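You operate a simulated robot arm through the tools that you are given. There is no shell and no other tool. Be economical: measure what you need, move in short steps, check, and stop when the job is done.

You are at the controls of a simulated robot arm. One attempt, no reset.

JOB
Put the box that says "clips" from the top of the packing table in the post tray and the box labelled "tabs" on the teal coaster there.

The check looks at the end state, three seconds after you hand in, the way a careful person would. Anything else that was tipped, shoved, dropped, spilled or broken makes it a failure.

ROBOT AND FRAMES
A 7-joint arm with a two-finger parallel gripper, fixed in place. Base frame: the origin is at the foot of the arm, x ahead of it, y to its left, z up; the work surface is at about z = 0.82. Units: m, degrees, N and s.
With the tool pointing down near the work surface it reaches from about 0.24 to 0.68 m from the base axis. Its first joint turns from -66.0 to 66.0 degrees. Payload 2.4 kg.
The tool frame sits at the grasp point between the pads (the TCP): z along the fingers, y along the line on which they close. The tips reach 0.03 m beyond it. Largest opening 0.094 m; finger width 0.028, thickness 0.01; the body of the gripper, 0.05 by 0.096 m, starts 0.055 m behind the TCP.
Orientation is that of the tool frame in the base frame, as a unit quaternion [w, x, y, z]. With the fingers straight down and closing along the base's y, the tool's x points along the base's -x, its y along +y and its z along -z.

CONTROLS
- The arm moves only by the tool jog_arm. Its argument "motion" is a list that holds one entry, the list of rows, each a list of 4 numbers: the shift along the tool's x, y, z in m, then the turn about the tool's z in degrees. In form: [[[tx, ty, tz, twist], ...]]. A call has 1 to 10 rows; each row shifts and turns the commanded pose from where the row before left it, along the tool's axes as they then stand. "fingers" is the gripper command, from -1 (shut) to 1 (fully open), values between in proportion, set as the call begins (left out, the last holds). A row lasts 0.2 s, in which the tool goes at most 0.05 m and 8.6 degrees; a call with a longer step from one row to the next is refused whole, and so is a gripper value outside its range. Where a pose cannot be reached the arm comes as near as it can. A force on the tool above 40 N (or 10 N above the force at the start of the call, whichever is more), or a blocked arm, ends the call early, and 0.2 s more pass. Each finger travels about 0.153 m/s and halts on what it meets, pressing with about 24 N; the grip force reading is that of the motor and also rises with nothing between the fingers. The clock runs only during rows and for 0.2 s after the last one: add rows that do not move to give the fingers time. The reply holds the time, the measured pose of the TCP, the force on the tool along the base axes, the opening and the grip force, in the units named above and with some noise.
- Cameras (640 x 400 px; columns grow to the right, rows downward): "scene" is fixed at [0.0242, 0.4604, 1.4543]; the picture's right is [-0.87, -0.49, 0.00], its down [-0.23, 0.40, -0.89] and it looks along [0.43, -0.77, -0.46] (base axes); focal length 372 px, centre (320, 200). "wrist" rides on the gripper at [-0.037, 0, -0.058] in the tool frame; the picture's right is [0.00, -1.00, 0.00], its down [0.97, 0.00, -0.24] and it looks along [0.24, 0.00, 0.97] (tool axes); focal length 218 px, centre (320, 200). There is no depth. A picture from a camera that has moved, and an enlarged one, comes with that camera's place and axes in the base frame and with its lens.
- snapshot(camera): a new picture of that camera. No time passes.
- inspect(camera, box): a new picture of the part [left, top, right, bottom] of that camera's present view, enlarged. No time passes.
- job_done(): hands the job in; it is judged then, once.

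Work in short steps. Places have to be worked out from the pictures, the camera data and where the tool is seen: move nearer, look again, correct. Check each grasp and each placing, and mend what went wrong. You have 90 turns and 42 pictures in all, those below and enlarged ones among them. Open the gripper and draw the arm clear of the work before you hand the job in, unless the task says otherwise; then end with one line.

The tools are called by a JSON object that holds its "name" and its "arguments". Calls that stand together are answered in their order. jog_arm: Moves the arm, as the interface text tells. Its arguments: {"type":"object","properties":{"motion":{"type":"array","items":{"type":"array","items":{"type":"array","items":{"type":"number"}}}},"fingers":{"type":"number"}},"required":["motion"]} The other tools are called the same way: snapshot (camera) takes a picture; inspect (camera, box) takes an enlarged picture of a part of a camera's view; job_done () hands the job in.

At the start:

```text
time_s: 0.0
position: [0.2564, -0.3225, 1.0787]
ee_rot: [0.0, 0.0, 1.0, 0.0]
ft_force: [-0.2, -0.2, 0.5]
opening: 0.0939
finger_force: 0.1
```

scene: 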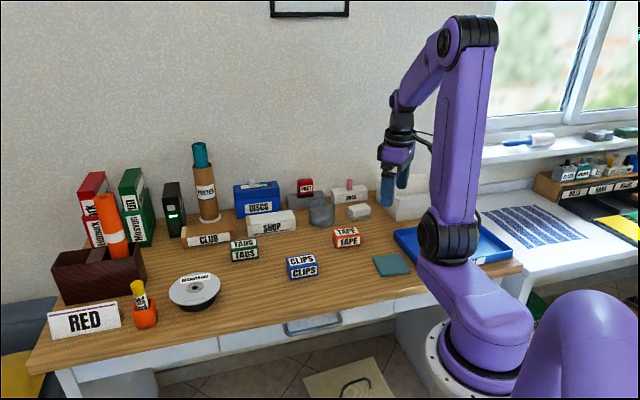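
wrist: 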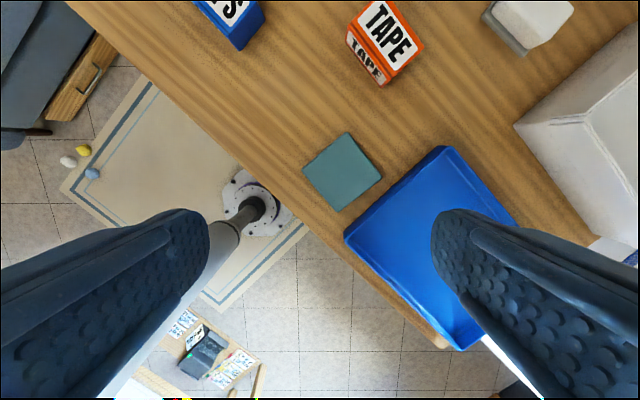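

The table lies diagonal to the base; the coaster is near (0.257,-0.356) and the blue tray near (0.11,-0.53). I'll read the labels first.

{"name": "inspect", "arguments": {"camera": "scene", "box": [180, 170, 420, 320]}}

{"name": "inspect", "arguments": {"camera": "scene", "box": [360, 120, 640, 295]}}

```text
2.67 times, centred on (300, 245) of scene
camera zoom: at [0.0242, 0.4604, 1.4543], right [-0.87, -0.49, 0.0], down [-0.23, 0.4, -0.89], along [0.43, -0.77, -0.46], focal length 993 px, centre (373, 80)
```

zoom: 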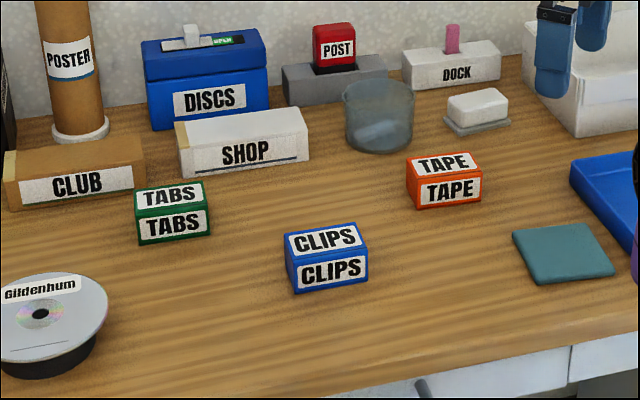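

```text
2.29 times, centred on (500, 208) of scene
camera zoom: at [0.0242, 0.4604, 1.4543], right [-0.87, -0.49, 0.0], down [-0.23, 0.4, -0.89], along [0.43, -0.77, -0.46], focal length 851 px, centre (-91, 183)
```

zoom: 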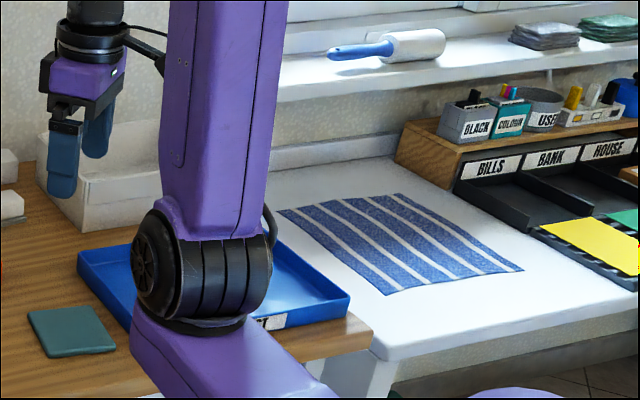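

Labels are clear; blue tray is the post tray (label ending in T). Clips is about (0.45,-0.21), tabs about (0.637,-0.198). I move over clips, keeping height, then twist to line up with its short side.

{"name": "jog_arm", "arguments": {"motion": [[[-0.038, 0.022, 0, 0], [-0.038, 0.022, 0, 0], [-0.038, 0.022, 0, 0], [-0.038, 0.022, 0, 0], [-0.038, 0.022, 0, 0], [0, 0, 0, -8.4], [0, 0, 0, -8.4], [0, 0, 0, -8.4], [0, 0, 0, -8.4], [0, 0, 0, -8.4]]], "fingers": 1}}

{"name": "snapshot", "arguments": {"camera": "wrist"}}

```text
time_s: 2.2
position: [0.4481, -0.2115, 1.076]
ee_rot: [0.0, -0.36, 0.933, 0.0]
ft_force: [0.3, -0.2, -0.7]
opening: 0.0941
finger_force: 0.1
```

```text
37 pictures are left
camera wrist: at [0.4733, -0.187, 1.1345], right [0.67, -0.74, 0.0], down [-0.72, -0.65, 0.24], along [-0.18, -0.16, -0.97], focal length 218 px, centre (320, 200)
```

wrist: 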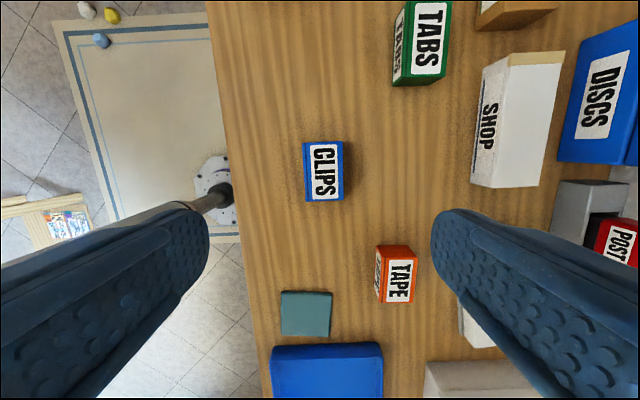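

The gripper is aligned with the clips box, which sits about 7 mm to the picture's right and 7 mm up from the TCP. I correct and go down part way, then look again.

{"name": "jog_arm", "arguments": {"motion": [[[-0.0075, -0.0075, 0.02, 0], [0, 0, 0.035, 0], [0, 0, 0.035, 0], [0, 0, 0.035, 0], [0, 0, 0, 0]]]}}

{"name": "snapshot", "arguments": {"camera": "wrist"}}

{"name": "snapshot", "arguments": {"camera": "scene"}}

```text
time_s: 3.4
position: [0.4565, -0.2147, 0.9492]
ee_rot: [0.0, -0.358, 0.934, 0.0]
ft_force: [0.2, -0.2, 0.4]
opening: 0.094
finger_force: 0.0
```

```text
36 pictures are left
camera wrist: at [0.4837, -0.1893, 1.0071], right [0.67, -0.74, 0.0], down [-0.72, -0.65, 0.24], along [-0.18, -0.16, -0.97], focal length 218 px, centre (320, 200)
```

wrist: 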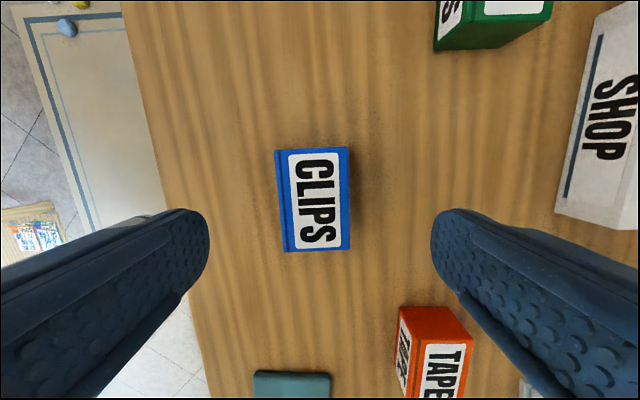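

```text
35 pictures are left
```

scene: 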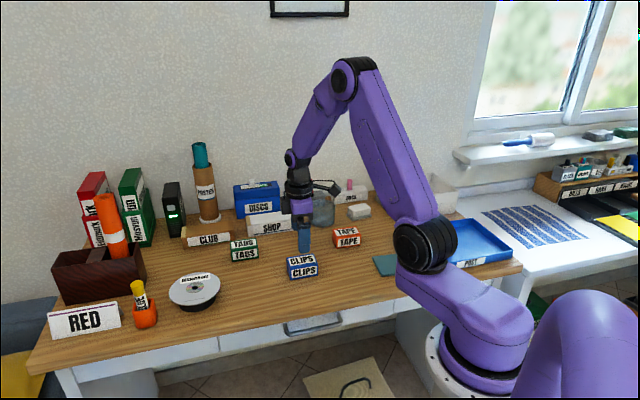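

Nearly centred, about 2–3° off. I correct, go down to TCP z≈0.858 and close.

{"name": "jog_arm", "arguments": {"motion": [[[0, 0.002, 0.03, -2.5], [0, 0, 0.03, 0], [0, 0, 0.02, 0], [0, 0, 0.011, 0], [0, 0, 0, 0]]]}}

{"name": "jog_arm", "arguments": {"motion": [[[0, 0, 0, 0], [0, 0, 0, 0], [0, 0, 0, 0]]], "fingers": -1}}

```text
time_s: 4.6
position: [0.4558, -0.21, 0.8595]
ee_rot: [0.0, -0.378, 0.926, -0.001]
ft_force: [0.5, 0.1, -0.6]
opening: 0.0941
finger_force: 0.0
```

```text
time_s: 5.4
position: [0.4548, -0.2102, 0.8601]
ee_rot: [0.0, -0.378, 0.926, 0.0]
ft_force: [-0.1, -0.3, 0.3]
opening: 0.0535
finger_force: 24.0
```

Gripped at 0.0535 m with 24 N. I lift 0.14 m.

{"name": "jog_arm", "arguments": {"motion": [[[0, 0, -0.02, 0], [0, 0, -0.04, 0], [0, 0, -0.04, 0], [0, 0, -0.04, 0], [0, 0, 0, 0]]]}}

{"name": "snapshot", "arguments": {"camera": "wrist"}}

```text
time_s: 6.6
position: [0.4561, -0.2095, 0.998]
ee_rot: [0.0, -0.378, 0.926, 0.0]
ft_force: [-0.9, -0.7, 0.0]
opening: 0.0537
finger_force: 24.3
```

```text
34 pictures are left
camera wrist: at [0.4818, -0.1841, 1.0558], right [0.7, -0.71, 0.0], down [-0.69, -0.68, 0.24], along [-0.17, -0.17, -0.97], focal length 218 px, centre (320, 200)
```

wrist: 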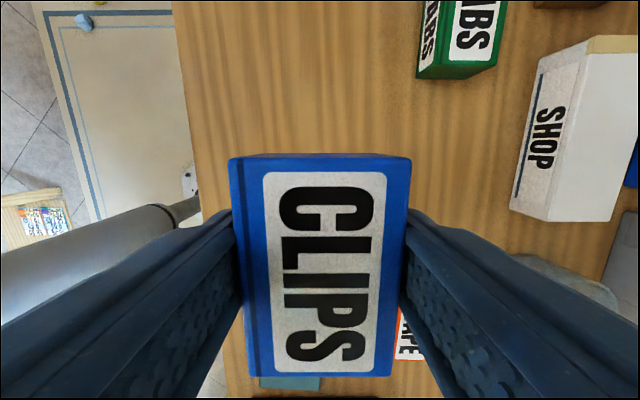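

Secure hold. I carry it along the tool's x (parallel to the table edge) toward the tray, stopping short to look.

{"name": "jog_arm", "arguments": {"motion": [[[0.03, 0, 0, 0], [0.04, 0, 0, 0], [0.04, -0.005, 0, 0], [0.04, -0.005, 0, 0], [0.04, -0.005, 0, 0], [0.04, -0.004, 0, 0], [0.03, 0, 0, 0], [0, 0, 0, 0]]]}}

{"name": "snapshot", "arguments": {"camera": "wrist"}}

{"name": "snapshot", "arguments": {"camera": "scene"}}

```text
time_s: 8.4
position: [0.2824, -0.4068, 0.9997]
ee_rot: [0.0, -0.378, 0.926, 0.0]
ft_force: [-0.1, -0.4, -0.9]
opening: 0.0537
finger_force: 23.8
```

```text
33 pictures are left
camera wrist: at [0.3082, -0.3806, 1.0569], right [0.7, -0.71, 0.0], down [-0.69, -0.68, 0.24], along [-0.17, -0.17, -0.97], focal length 218 px, centre (320, 200)
```

wrist: 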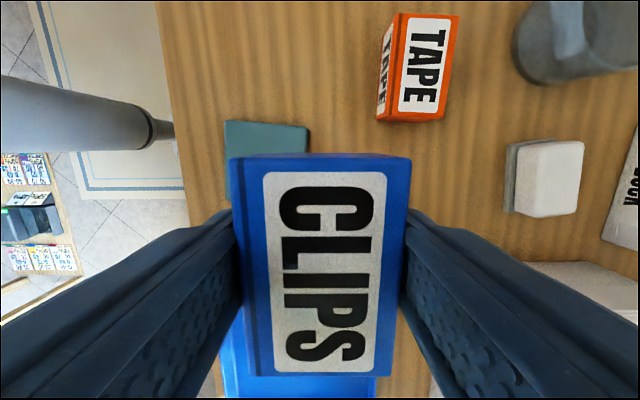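

```text
32 pictures are left
```

scene: 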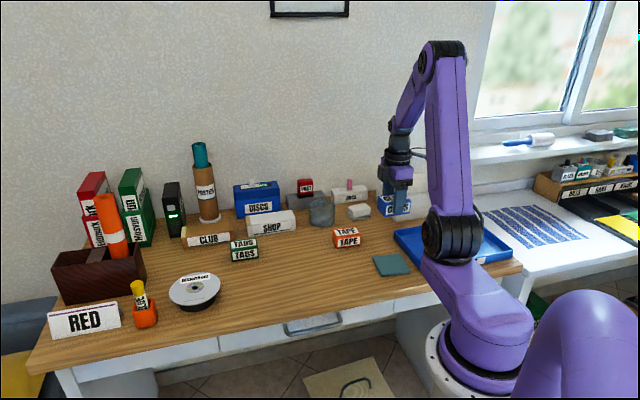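

The box is centred in the grip, and the tray's short edge is just behind it. I go 0.08 m further along tool x at this height, in small rows.

{"name": "jog_arm", "arguments": {"motion": [[[0.02, 0.003, 0, 0], [0.02, 0.003, 0, 0], [0.02, 0, 0, 0], [0.02, 0, 0, 0], [0, 0, 0, 0], [0, 0, 0, 0]]]}}

{"name": "snapshot", "arguments": {"camera": "wrist"}}

{"name": "inspect", "arguments": {"camera": "scene", "box": [340, 150, 540, 290]}}

```text
time_s: 9.8
position: [0.2208, -0.458, 1.0002]
ee_rot: [0.0, -0.379, 0.926, 0.0]
ft_force: [-0.1, -0.3, -0.7]
opening: 0.0541
finger_force: 23.6
```

```text
31 pictures are left
camera wrist: at [0.2478, -0.4315, 1.0572], right [0.7, -0.71, 0.0], down [-0.69, -0.68, 0.24], along [-0.17, -0.17, -0.97], focal length 218 px, centre (320, 200)
```

wrist: 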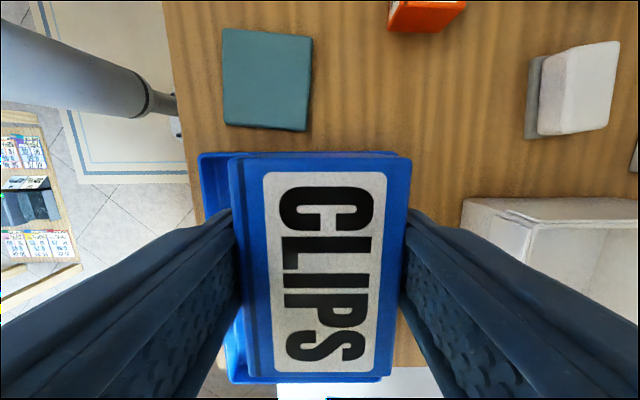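

```text
2.86 times, centred on (440, 220) of scene
camera zoom: at [0.0242, 0.4604, 1.4543], right [-0.87, -0.49, 0.0], down [-0.23, 0.4, -0.89], along [0.43, -0.77, -0.46], focal length 1064 px, centre (-23, 143)
```

zoom: 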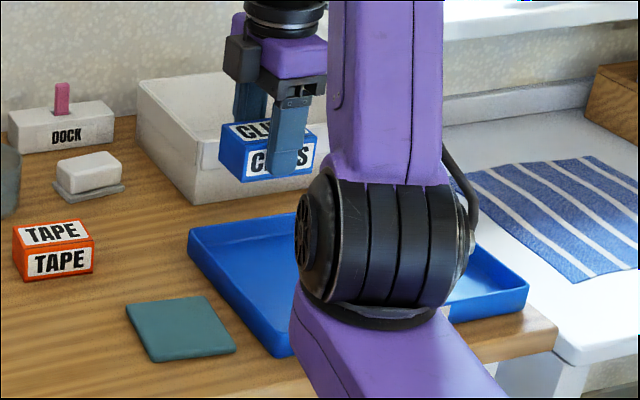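

Pose reached. The tray's short rim is nearer than I first judged (the box's rear still overlaps it), so I go another 25 mm inward and check whether the arm follows.

{"name": "jog_arm", "arguments": {"motion": [[[0.013, 0, 0, 0], [0.013, 0, 0, 0], [0, 0, 0, 0], [0, 0, 0, 0]]]}}

{"name": "snapshot", "arguments": {"camera": "wrist"}}

```text
time_s: 10.8
position: [0.2028, -0.4744, 1.0006]
ee_rot: [0.0, -0.378, 0.926, 0.0]
ft_force: [-0.3, 0.0, -0.4]
opening: 0.0537
finger_force: 24.1
```

```text
29 pictures are left
camera wrist: at [0.2284, -0.4493, 1.0583], right [0.7, -0.71, 0.0], down [-0.69, -0.68, 0.24], along [-0.17, -0.17, -0.97], focal length 218 px, centre (320, 200)
```

wrist: 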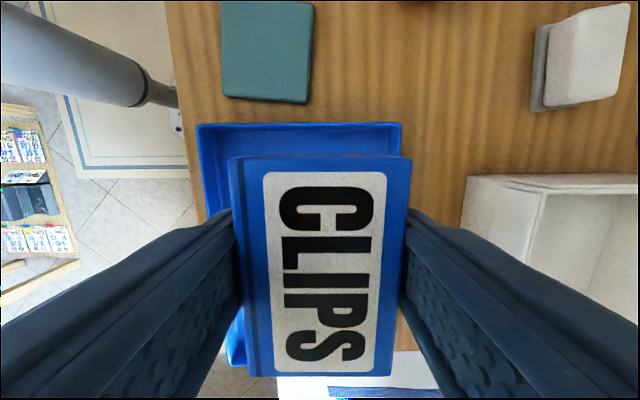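

Pose reached; the rim lies ~21 mm outside the box's rear end in the horizontal, and box is inside the width. I shift slightly away from the far wall and descend to just above the tray floor.

{"name": "jog_arm", "arguments": {"motion": [[[0.002, 0.006, 0.02, 0], [0, 0, 0.035, 0], [0, 0, 0.03, 0], [0, 0, 0.02, 0], [0, 0, 0.01, 0], [0, 0, 0.01, 0], [0, 0, 0, 0], [0, 0, 0, 0]]]}}

{"name": "inspect", "arguments": {"camera": "scene", "box": [340, 150, 540, 290]}}

{"name": "snapshot", "arguments": {"camera": "wrist"}}

```text
time_s: 12.6
position: [0.1977, -0.4753, 0.8772]
ee_rot: [0.0, -0.379, 0.925, 0.0]
ft_force: [-0.8, 0.2, -0.1]
opening: 0.0537
finger_force: 24.0
```

```text
2.86 times, centred on (440, 220) of scene
camera zoom: at [0.0242, 0.4604, 1.4543], right [-0.87, -0.49, 0.0], down [-0.23, 0.4, -0.89], along [0.43, -0.77, -0.46], focal length 1064 px, centre (-23, 143)
```

zoom: 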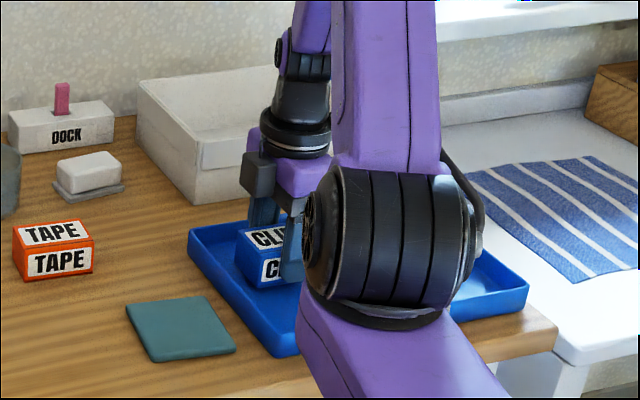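

```text
27 pictures are left
camera wrist: at [0.2233, -0.4493, 0.9351], right [0.7, -0.71, 0.0], down [-0.69, -0.68, 0.24], along [-0.17, -0.17, -0.97], focal length 218 px, centre (320, 200)
```

wrist: 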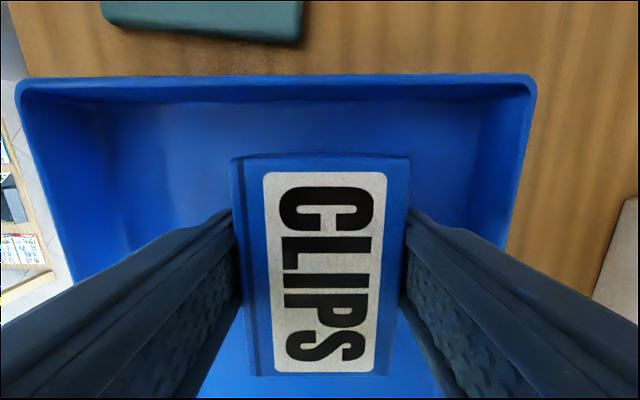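

Box is well inside the tray walls, about 1 cm above its floor. I lower in small steps until it nearly touches.

{"name": "jog_arm", "arguments": {"motion": [[[0, 0, 0.004, 0], [0, 0, 0.003, 0], [0, 0, 0.002, 0], [0, 0, 0.002, 0], [0, 0, 0, 0], [0, 0, 0, 0]]]}}

```text
time_s: 14.0
position: [0.1981, -0.4747, 0.8658]
ee_rot: [0.001, -0.379, 0.925, 0.0]
ft_force: [0.4, 0.3, 0.2]
opening: 0.0539
finger_force: 23.9
```

No contact yet; at the original grasp the TCP was 0.860 above the table surface. A few more millimetres.

{"name": "jog_arm", "arguments": {"motion": [[[0, 0, 0.0015, 0], [0, 0, 0.001, 0], [0, 0, 0, 0], [0, 0, 0, 0]]]}}

```text
time_s: 15.0
position: [0.1971, -0.4765, 0.8634]
ee_rot: [0.001, -0.378, 0.926, -0.001]
ft_force: [-1.4, 8.3, 24.4]
opening: 0.0538
finger_force: 24.6
```

Contact felt (24 N up). I back off 1 mm and open partly to 0.075.

{"name": "jog_arm", "arguments": {"motion": [[[0, 0, -0.001, 0], [0, 0, 0, 0]]]}}

{"name": "jog_arm", "arguments": {"motion": [[[0, 0, 0, 0], [0, 0, 0, 0]]], "fingers": 0.55}}

{"name": "jog_arm", "arguments": {"motion": [[[0, 0, -0.02, 0], [0, 0, -0.04, 0], [0, 0, -0.04, 0], [0, 0, -0.04, 0], [0, 0, -0.03, 0], [0, 0, 0, 0]]]}}

{"name": "snapshot", "arguments": {"camera": "wrist"}}

```text
time_s: 15.6
position: [0.1971, -0.4761, 0.8652]
ee_rot: [0.0, -0.379, 0.925, 0.0]
ft_force: [0.6, 0.7, 0.1]
opening: 0.0538
finger_force: 23.5
```

```text
time_s: 16.2
position: [0.1975, -0.4764, 0.8654]
ee_rot: [0.0, -0.379, 0.925, 0.0]
ft_force: [-0.2, 0.8, -0.3]
opening: 0.0732
finger_force: 0.0
```

```text
time_s: 17.6
position: [0.1992, -0.4742, 1.0382]
ee_rot: [0.0, -0.379, 0.926, 0.0]
ft_force: [-0.6, 0.4, -0.3]
opening: 0.0726
finger_force: 0.1
```

```text
26 pictures are left
camera wrist: at [0.2253, -0.4477, 1.0958], right [0.7, -0.71, 0.0], down [-0.69, -0.68, 0.24], along [-0.17, -0.17, -0.97], focal length 218 px, centre (320, 200)
```

wrist: 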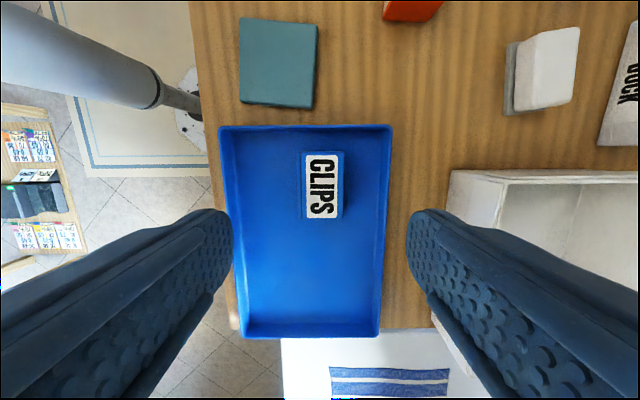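

Clips lies flat in the tray. Coaster centre works out at (0.257,-0.354), ~0.085 m square. Now I move along the table towards tabs at this height.

{"name": "jog_arm", "arguments": {"motion": [[[-0.03, -0.005, 0, 0], [-0.045, -0.01, 0, 0], [-0.045, -0.01, 0, 0], [-0.045, -0.01, 0, 0], [-0.045, -0.01, 0, 0], [-0.045, -0.01, 0, 0], [-0.045, -0.01, 0, 0], [-0.045, -0.01, 0, 0], [-0.045, -0.01, 0, 0], [-0.03, -0.005, 0, 0]]], "fingers": 1}}

{"name": "snapshot", "arguments": {"camera": "wrist"}}

```text
time_s: 19.8
position: [0.5589, -0.238, 1.0333]
ee_rot: [0.0, -0.378, 0.926, 0.0]
ft_force: [0.2, -0.4, 0.8]
opening: 0.094
finger_force: 0.1
```

```text
25 pictures are left
camera wrist: at [0.5857, -0.2116, 1.092], right [0.7, -0.71, 0.0], down [-0.69, -0.68, 0.24], along [-0.17, -0.17, -0.97], focal length 218 px, centre (320, 200)
```

wrist: 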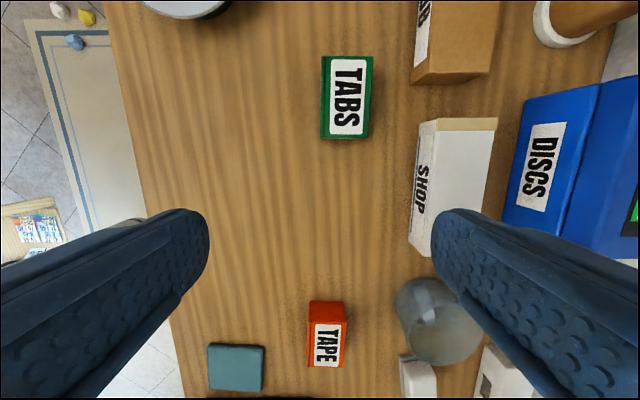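

Tabs is at (0.638,-0.198), confirmed from two views; SHOP and CLUB are ~7 cm to its far side, so I'll use a narrower opening. Move over it and part way down, then look.

{"name": "jog_arm", "arguments": {"motion": [[[-0.042, -0.0134, 0, 0], [-0.0423, -0.0134, 0, 0], [0, 0, 0.03, 0], [0, 0, 0.03, 0], [0, 0, 0.02, 0], [0, 0, 0, 0]]], "fingers": 0.7}}

{"name": "snapshot", "arguments": {"camera": "wrist"}}

```text
time_s: 21.2
position: [0.6376, -0.2044, 0.9543]
ee_rot: [0.0, -0.379, 0.926, 0.0]
ft_force: [-0.4, -0.5, 0.3]
opening: 0.08
finger_force: 0.0
```

```text
24 pictures are left
camera wrist: at [0.6642, -0.1774, 1.0121], right [0.7, -0.71, 0.0], down [-0.69, -0.68, 0.24], along [-0.17, -0.17, -0.97], focal length 218 px, centre (320, 200)
```

wrist: 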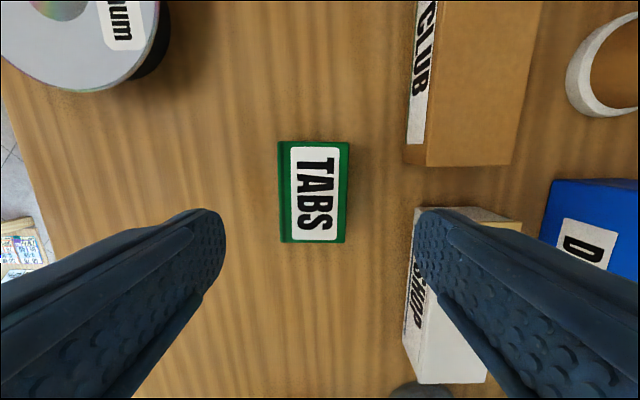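

Centred within 5 mm, aligned, and the fingers clear CLUB by ~25 mm. I correct, descend to 0.86 and close.

{"name": "jog_arm", "arguments": {"motion": [[[-0.0045, 0.0015, 0.02, 0], [0, 0, 0.03, 0], [0, 0, 0.025, 0], [0, 0, 0.012, 0], [0, 0, 0.007, 0], [0, 0, 0, 0]]]}}

{"name": "jog_arm", "arguments": {"motion": [[[0, 0, 0, 0], [0, 0, 0, 0], [0, 0, 0, 0]]], "fingers": -1}}

{"name": "jog_arm", "arguments": {"motion": [[[0, 0, -0.02, 0], [0, 0, -0.04, 0], [0, 0, -0.04, 0], [0, 0, -0.04, 0], [0, 0, 0, 0]]]}}

{"name": "snapshot", "arguments": {"camera": "wrist"}}

```text
time_s: 22.6
position: [0.6405, -0.1999, 0.8604]
ee_rot: [0.0, -0.378, 0.926, 0.0]
ft_force: [-1.0, -0.4, -1.2]
opening: 0.0798
finger_force: 0.1
```

```text
time_s: 23.4
position: [0.6404, -0.2007, 0.8603]
ee_rot: [0.001, -0.378, 0.926, 0.0]
ft_force: [0.5, -0.3, 5.1]
opening: 0.0537
finger_force: 24.3
```

```text
time_s: 24.6
position: [0.6397, -0.2008, 1.0005]
ee_rot: [0.0, -0.378, 0.926, 0.0]
ft_force: [0.3, 0.8, -1.1]
opening: 0.0537
finger_force: 23.9
```

```text
23 pictures are left
camera wrist: at [0.6665, -0.1747, 1.0591], right [0.7, -0.71, 0.0], down [-0.69, -0.68, 0.24], along [-0.17, -0.17, -0.97], focal length 218 px, centre (320, 200)
```

wrist: 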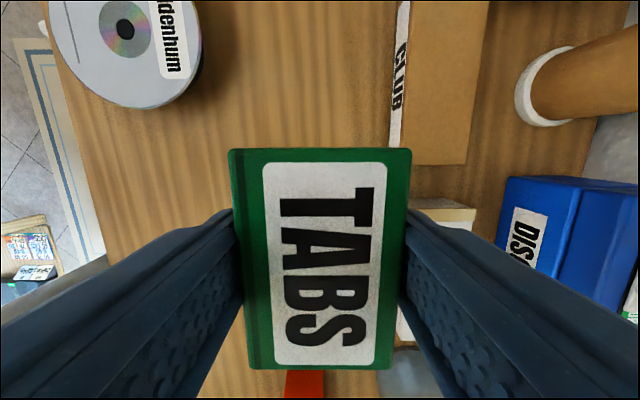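

Tabs held. I carry it to the coaster (target TCP about (0.255,-0.356)), staying high.

{"name": "jog_arm", "arguments": {"motion": [[[0.03, 0.013, 0, 0], [0.042, 0.018, 0, 0], [0.042, 0.018, 0, 0], [0.042, 0.018, 0, 0], [0.042, 0.018, 0, 0], [0.042, 0.018, 0, 0], [0.042, 0.018, 0, 0], [0.042, 0.018, 0, 0], [0.03, 0.013, 0, 0], [0, 0, 0, 0]]]}}

{"name": "snapshot", "arguments": {"camera": "wrist"}}

```text
time_s: 26.8
position: [0.2817, -0.3391, 0.9998]
ee_rot: [0.0, -0.379, 0.926, 0.0]
ft_force: [0.7, 0.9, -1.2]
opening: 0.0537
finger_force: 24.6
```

```text
22 pictures are left
camera wrist: at [0.3087, -0.3139, 1.0572], right [0.7, -0.71, 0.0], down [-0.69, -0.68, 0.24], along [-0.17, -0.17, -0.97], focal length 218 px, centre (320, 200)
```

wrist: 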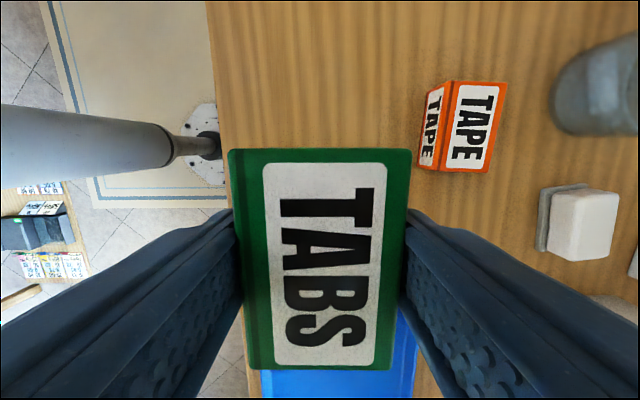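

About 32 mm remain. I finish the approach and descend to ~3 cm above the coaster, then check.

{"name": "jog_arm", "arguments": {"motion": [[[0.0155, 0.0033, 0, 0], [0.0155, 0.0033, 0, 0], [0, 0, 0.035, 0], [0, 0, 0.035, 0], [0, 0, 0.03, 0], [0, 0, 0, 0], [0, 0, 0, 0]]]}}

{"name": "snapshot", "arguments": {"camera": "wrist"}}

{"name": "inspect", "arguments": {"camera": "scene", "box": [340, 180, 500, 290]}}

```text
time_s: 28.4
position: [0.2566, -0.3579, 0.9005]
ee_rot: [-0.001, -0.379, 0.925, 0.0]
ft_force: [-0.1, 0.9, -0.8]
opening: 0.0539
finger_force: 24.2
```

```text
21 pictures are left
camera wrist: at [0.2833, -0.3323, 0.9578], right [0.7, -0.71, 0.0], down [-0.69, -0.68, 0.24], along [-0.17, -0.17, -0.97], focal length 218 px, centre (320, 200)
```

wrist: 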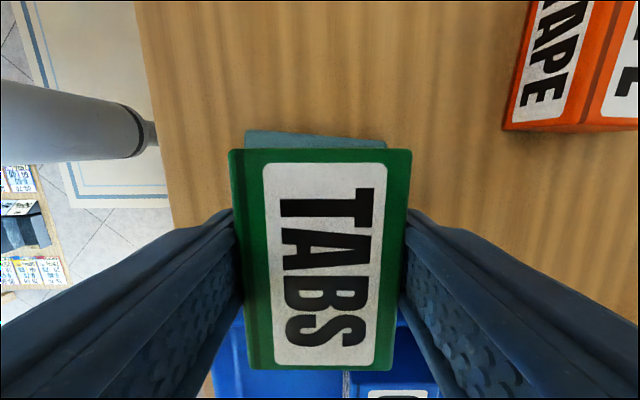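

```text
3.64 times, centred on (420, 235) of scene
camera zoom: at [0.0242, 0.4604, 1.4543], right [-0.87, -0.49, 0.0], down [-0.23, 0.4, -0.89], along [0.43, -0.77, -0.46], focal length 1354 px, centre (-44, 73)
```

zoom: 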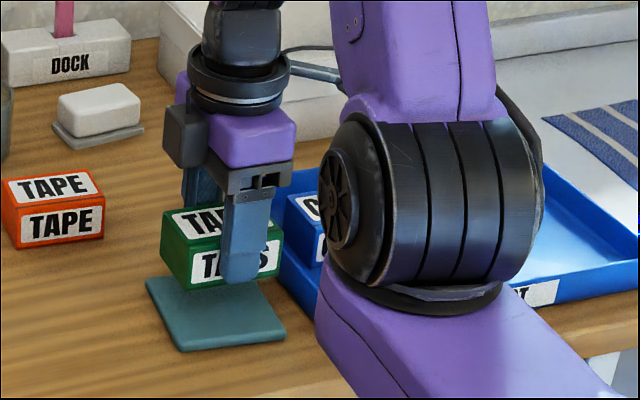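

The coaster's visible edge puts its centre at (0.258,-0.355); the box is centred within ~2 mm and ~3° off. I twist 2.5° and descend to just above it.

{"name": "jog_arm", "arguments": {"motion": [[[0, 0.001, 0.01, 2.5], [0, 0, 0.01, 0], [0, 0, 0.006, 0], [0, 0, 0, 0], [0, 0, 0, 0]]]}}

{"name": "jog_arm", "arguments": {"motion": [[[0, 0, 0.002, 0], [0, 0, 0.001, 0], [0, 0, 0.001, 0], [0, 0, 0, 0], [0, 0, 0, 0]]]}}

```text
time_s: 29.6
position: [0.2557, -0.3562, 0.8745]
ee_rot: [0.0, -0.359, 0.933, -0.001]
ft_force: [0.8, -0.5, -0.8]
opening: 0.0537
finger_force: 24.3
```

```text
time_s: 30.8
position: [0.2549, -0.357, 0.8703]
ee_rot: [0.0, -0.359, 0.933, 0.0]
ft_force: [0.0, 0.2, 4.9]
opening: 0.0536
finger_force: 24.0
```

A light 5 N reading suggests first contact; one more half millimetre to confirm.

{"name": "jog_arm", "arguments": {"motion": [[[0, 0, 0.0007, 0], [0, 0, 0, 0]]]}}

```text
time_s: 31.4
position: [0.2552, -0.3556, 0.8691]
ee_rot: [0.0, -0.358, 0.934, -0.001]
ft_force: [-1.0, -1.1, 15.8]
opening: 0.054
finger_force: 23.5
```

Contact is firm (16 N). I ease back 0.7 mm, open partly, and withdraw straight up.

{"name": "jog_arm", "arguments": {"motion": [[[0, 0, -0.0008, 0], [0, 0, 0, 0]]]}}

{"name": "jog_arm", "arguments": {"motion": [[[0, 0, 0, 0], [0, 0, 0, 0], [0, 0, 0, 0]]], "fingers": 0.7}}

{"name": "jog_arm", "arguments": {"motion": [[[0, 0, -0.02, 0], [0, 0, -0.04, 0], [0, 0, -0.04, 0], [0, 0, -0.04, 0], [0, 0, -0.04, 0], [0, 0, 0, 0]]]}}

{"name": "snapshot", "arguments": {"camera": "wrist"}}

{"name": "snapshot", "arguments": {"camera": "scene"}}

```text
time_s: 32.0
position: [0.2559, -0.3548, 0.8696]
ee_rot: [0.0, -0.357, 0.934, -0.001]
ft_force: [0.7, -3.3, 19.1]
opening: 0.054
finger_force: 24.1
```

```text
time_s: 32.8
position: [0.2536, -0.3547, 0.87]
ee_rot: [0.0, -0.358, 0.934, 0.001]
ft_force: [0.1, 0.2, 0.3]
opening: 0.0797
finger_force: 0.0
```

```text
time_s: 34.2
position: [0.2535, -0.3551, 1.0502]
ee_rot: [0.0, -0.358, 0.934, 0.0]
ft_force: [-0.6, 0.1, -0.4]
opening: 0.0797
finger_force: 0.0
```

```text
19 pictures are left
camera wrist: at [0.2801, -0.3301, 1.1081], right [0.67, -0.74, 0.0], down [-0.72, -0.65, 0.24], along [-0.18, -0.16, -0.97], focal length 218 px, centre (320, 200)
```

wrist: 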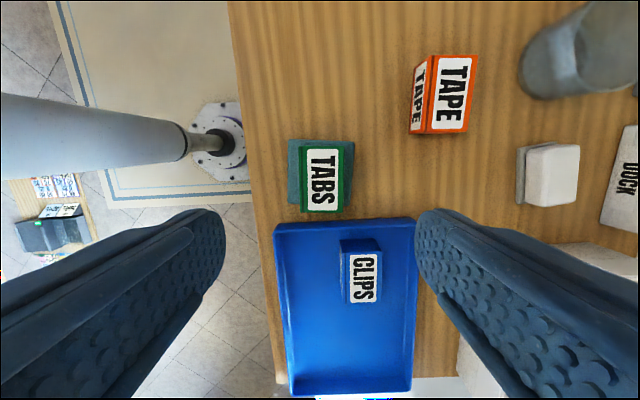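

```text
18 pictures are left
```

scene: 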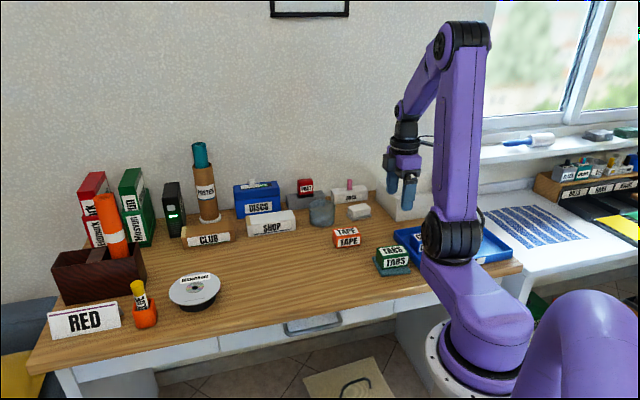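

Both boxes are in place; tabs looks slightly off the coaster's middle, so I look closer.

{"name": "inspect", "arguments": {"camera": "wrist", "box": [270, 120, 430, 220]}}

{"name": "inspect", "arguments": {"camera": "scene", "box": [340, 210, 460, 290]}}

```text
4.00 times, centred on (350, 170) of wrist
camera zoom: at [0.2801, -0.3301, 1.1081], right [0.67, -0.74, 0.0], down [-0.72, -0.65, 0.24], along [-0.18, -0.16, -0.97], focal length 873 px, centre (200, 320)
```

zoom: 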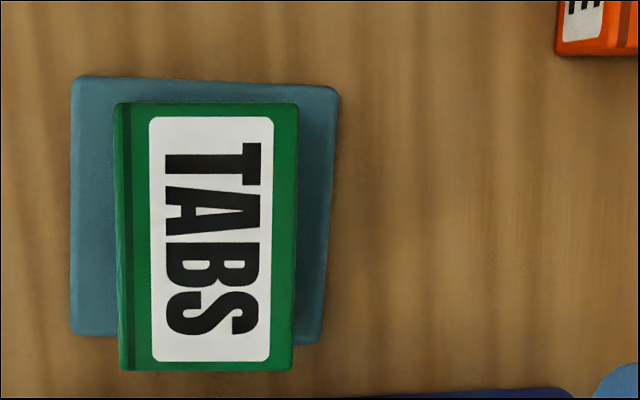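

```text
5.00 times, centred on (400, 250) of scene
camera zoom: at [0.0242, 0.4604, 1.4543], right [-0.87, -0.49, 0.0], down [-0.23, 0.4, -0.89], along [0.43, -0.77, -0.46], focal length 1862 px, centre (-80, -50)
```

zoom: 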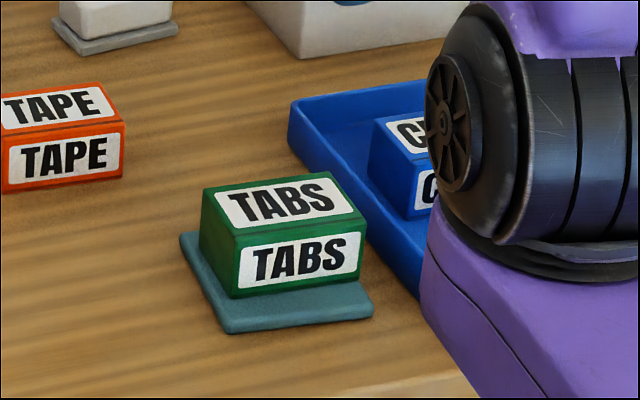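

Corrected for parallax, tabs sits within ~2 mm of the coaster's centre and flat. I open fully and raise the arm clear.

{"name": "jog_arm", "arguments": {"motion": [[[0, 0, -0.03, 0], [-0.03, 0, -0.02, 0], [-0.03, 0, 0, 0], [0, 0, 0, 0]]], "fingers": 1}}

{"name": "snapshot", "arguments": {"camera": "scene"}}

```text
time_s: 35.2
position: [0.3021, -0.3176, 1.1002]
ee_rot: [0.0, -0.358, 0.934, 0.0]
ft_force: [0.4, -0.2, 0.1]
opening: 0.094
finger_force: 0.1
```

```text
15 pictures are left
```

scene: 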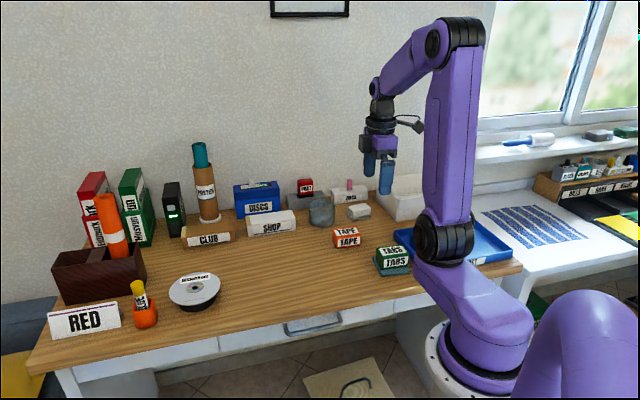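

Everything is in place, nothing else has moved, and the gripper is open and clear. I hand in.

{"name": "job_done", "arguments": {}}

```text
The job is handed in.
```

The clips box is lying flat in the post tray and the tabs box is centred on the teal coaster; nothing else on the table looked moved, and I handed in with the gripper open and clear.
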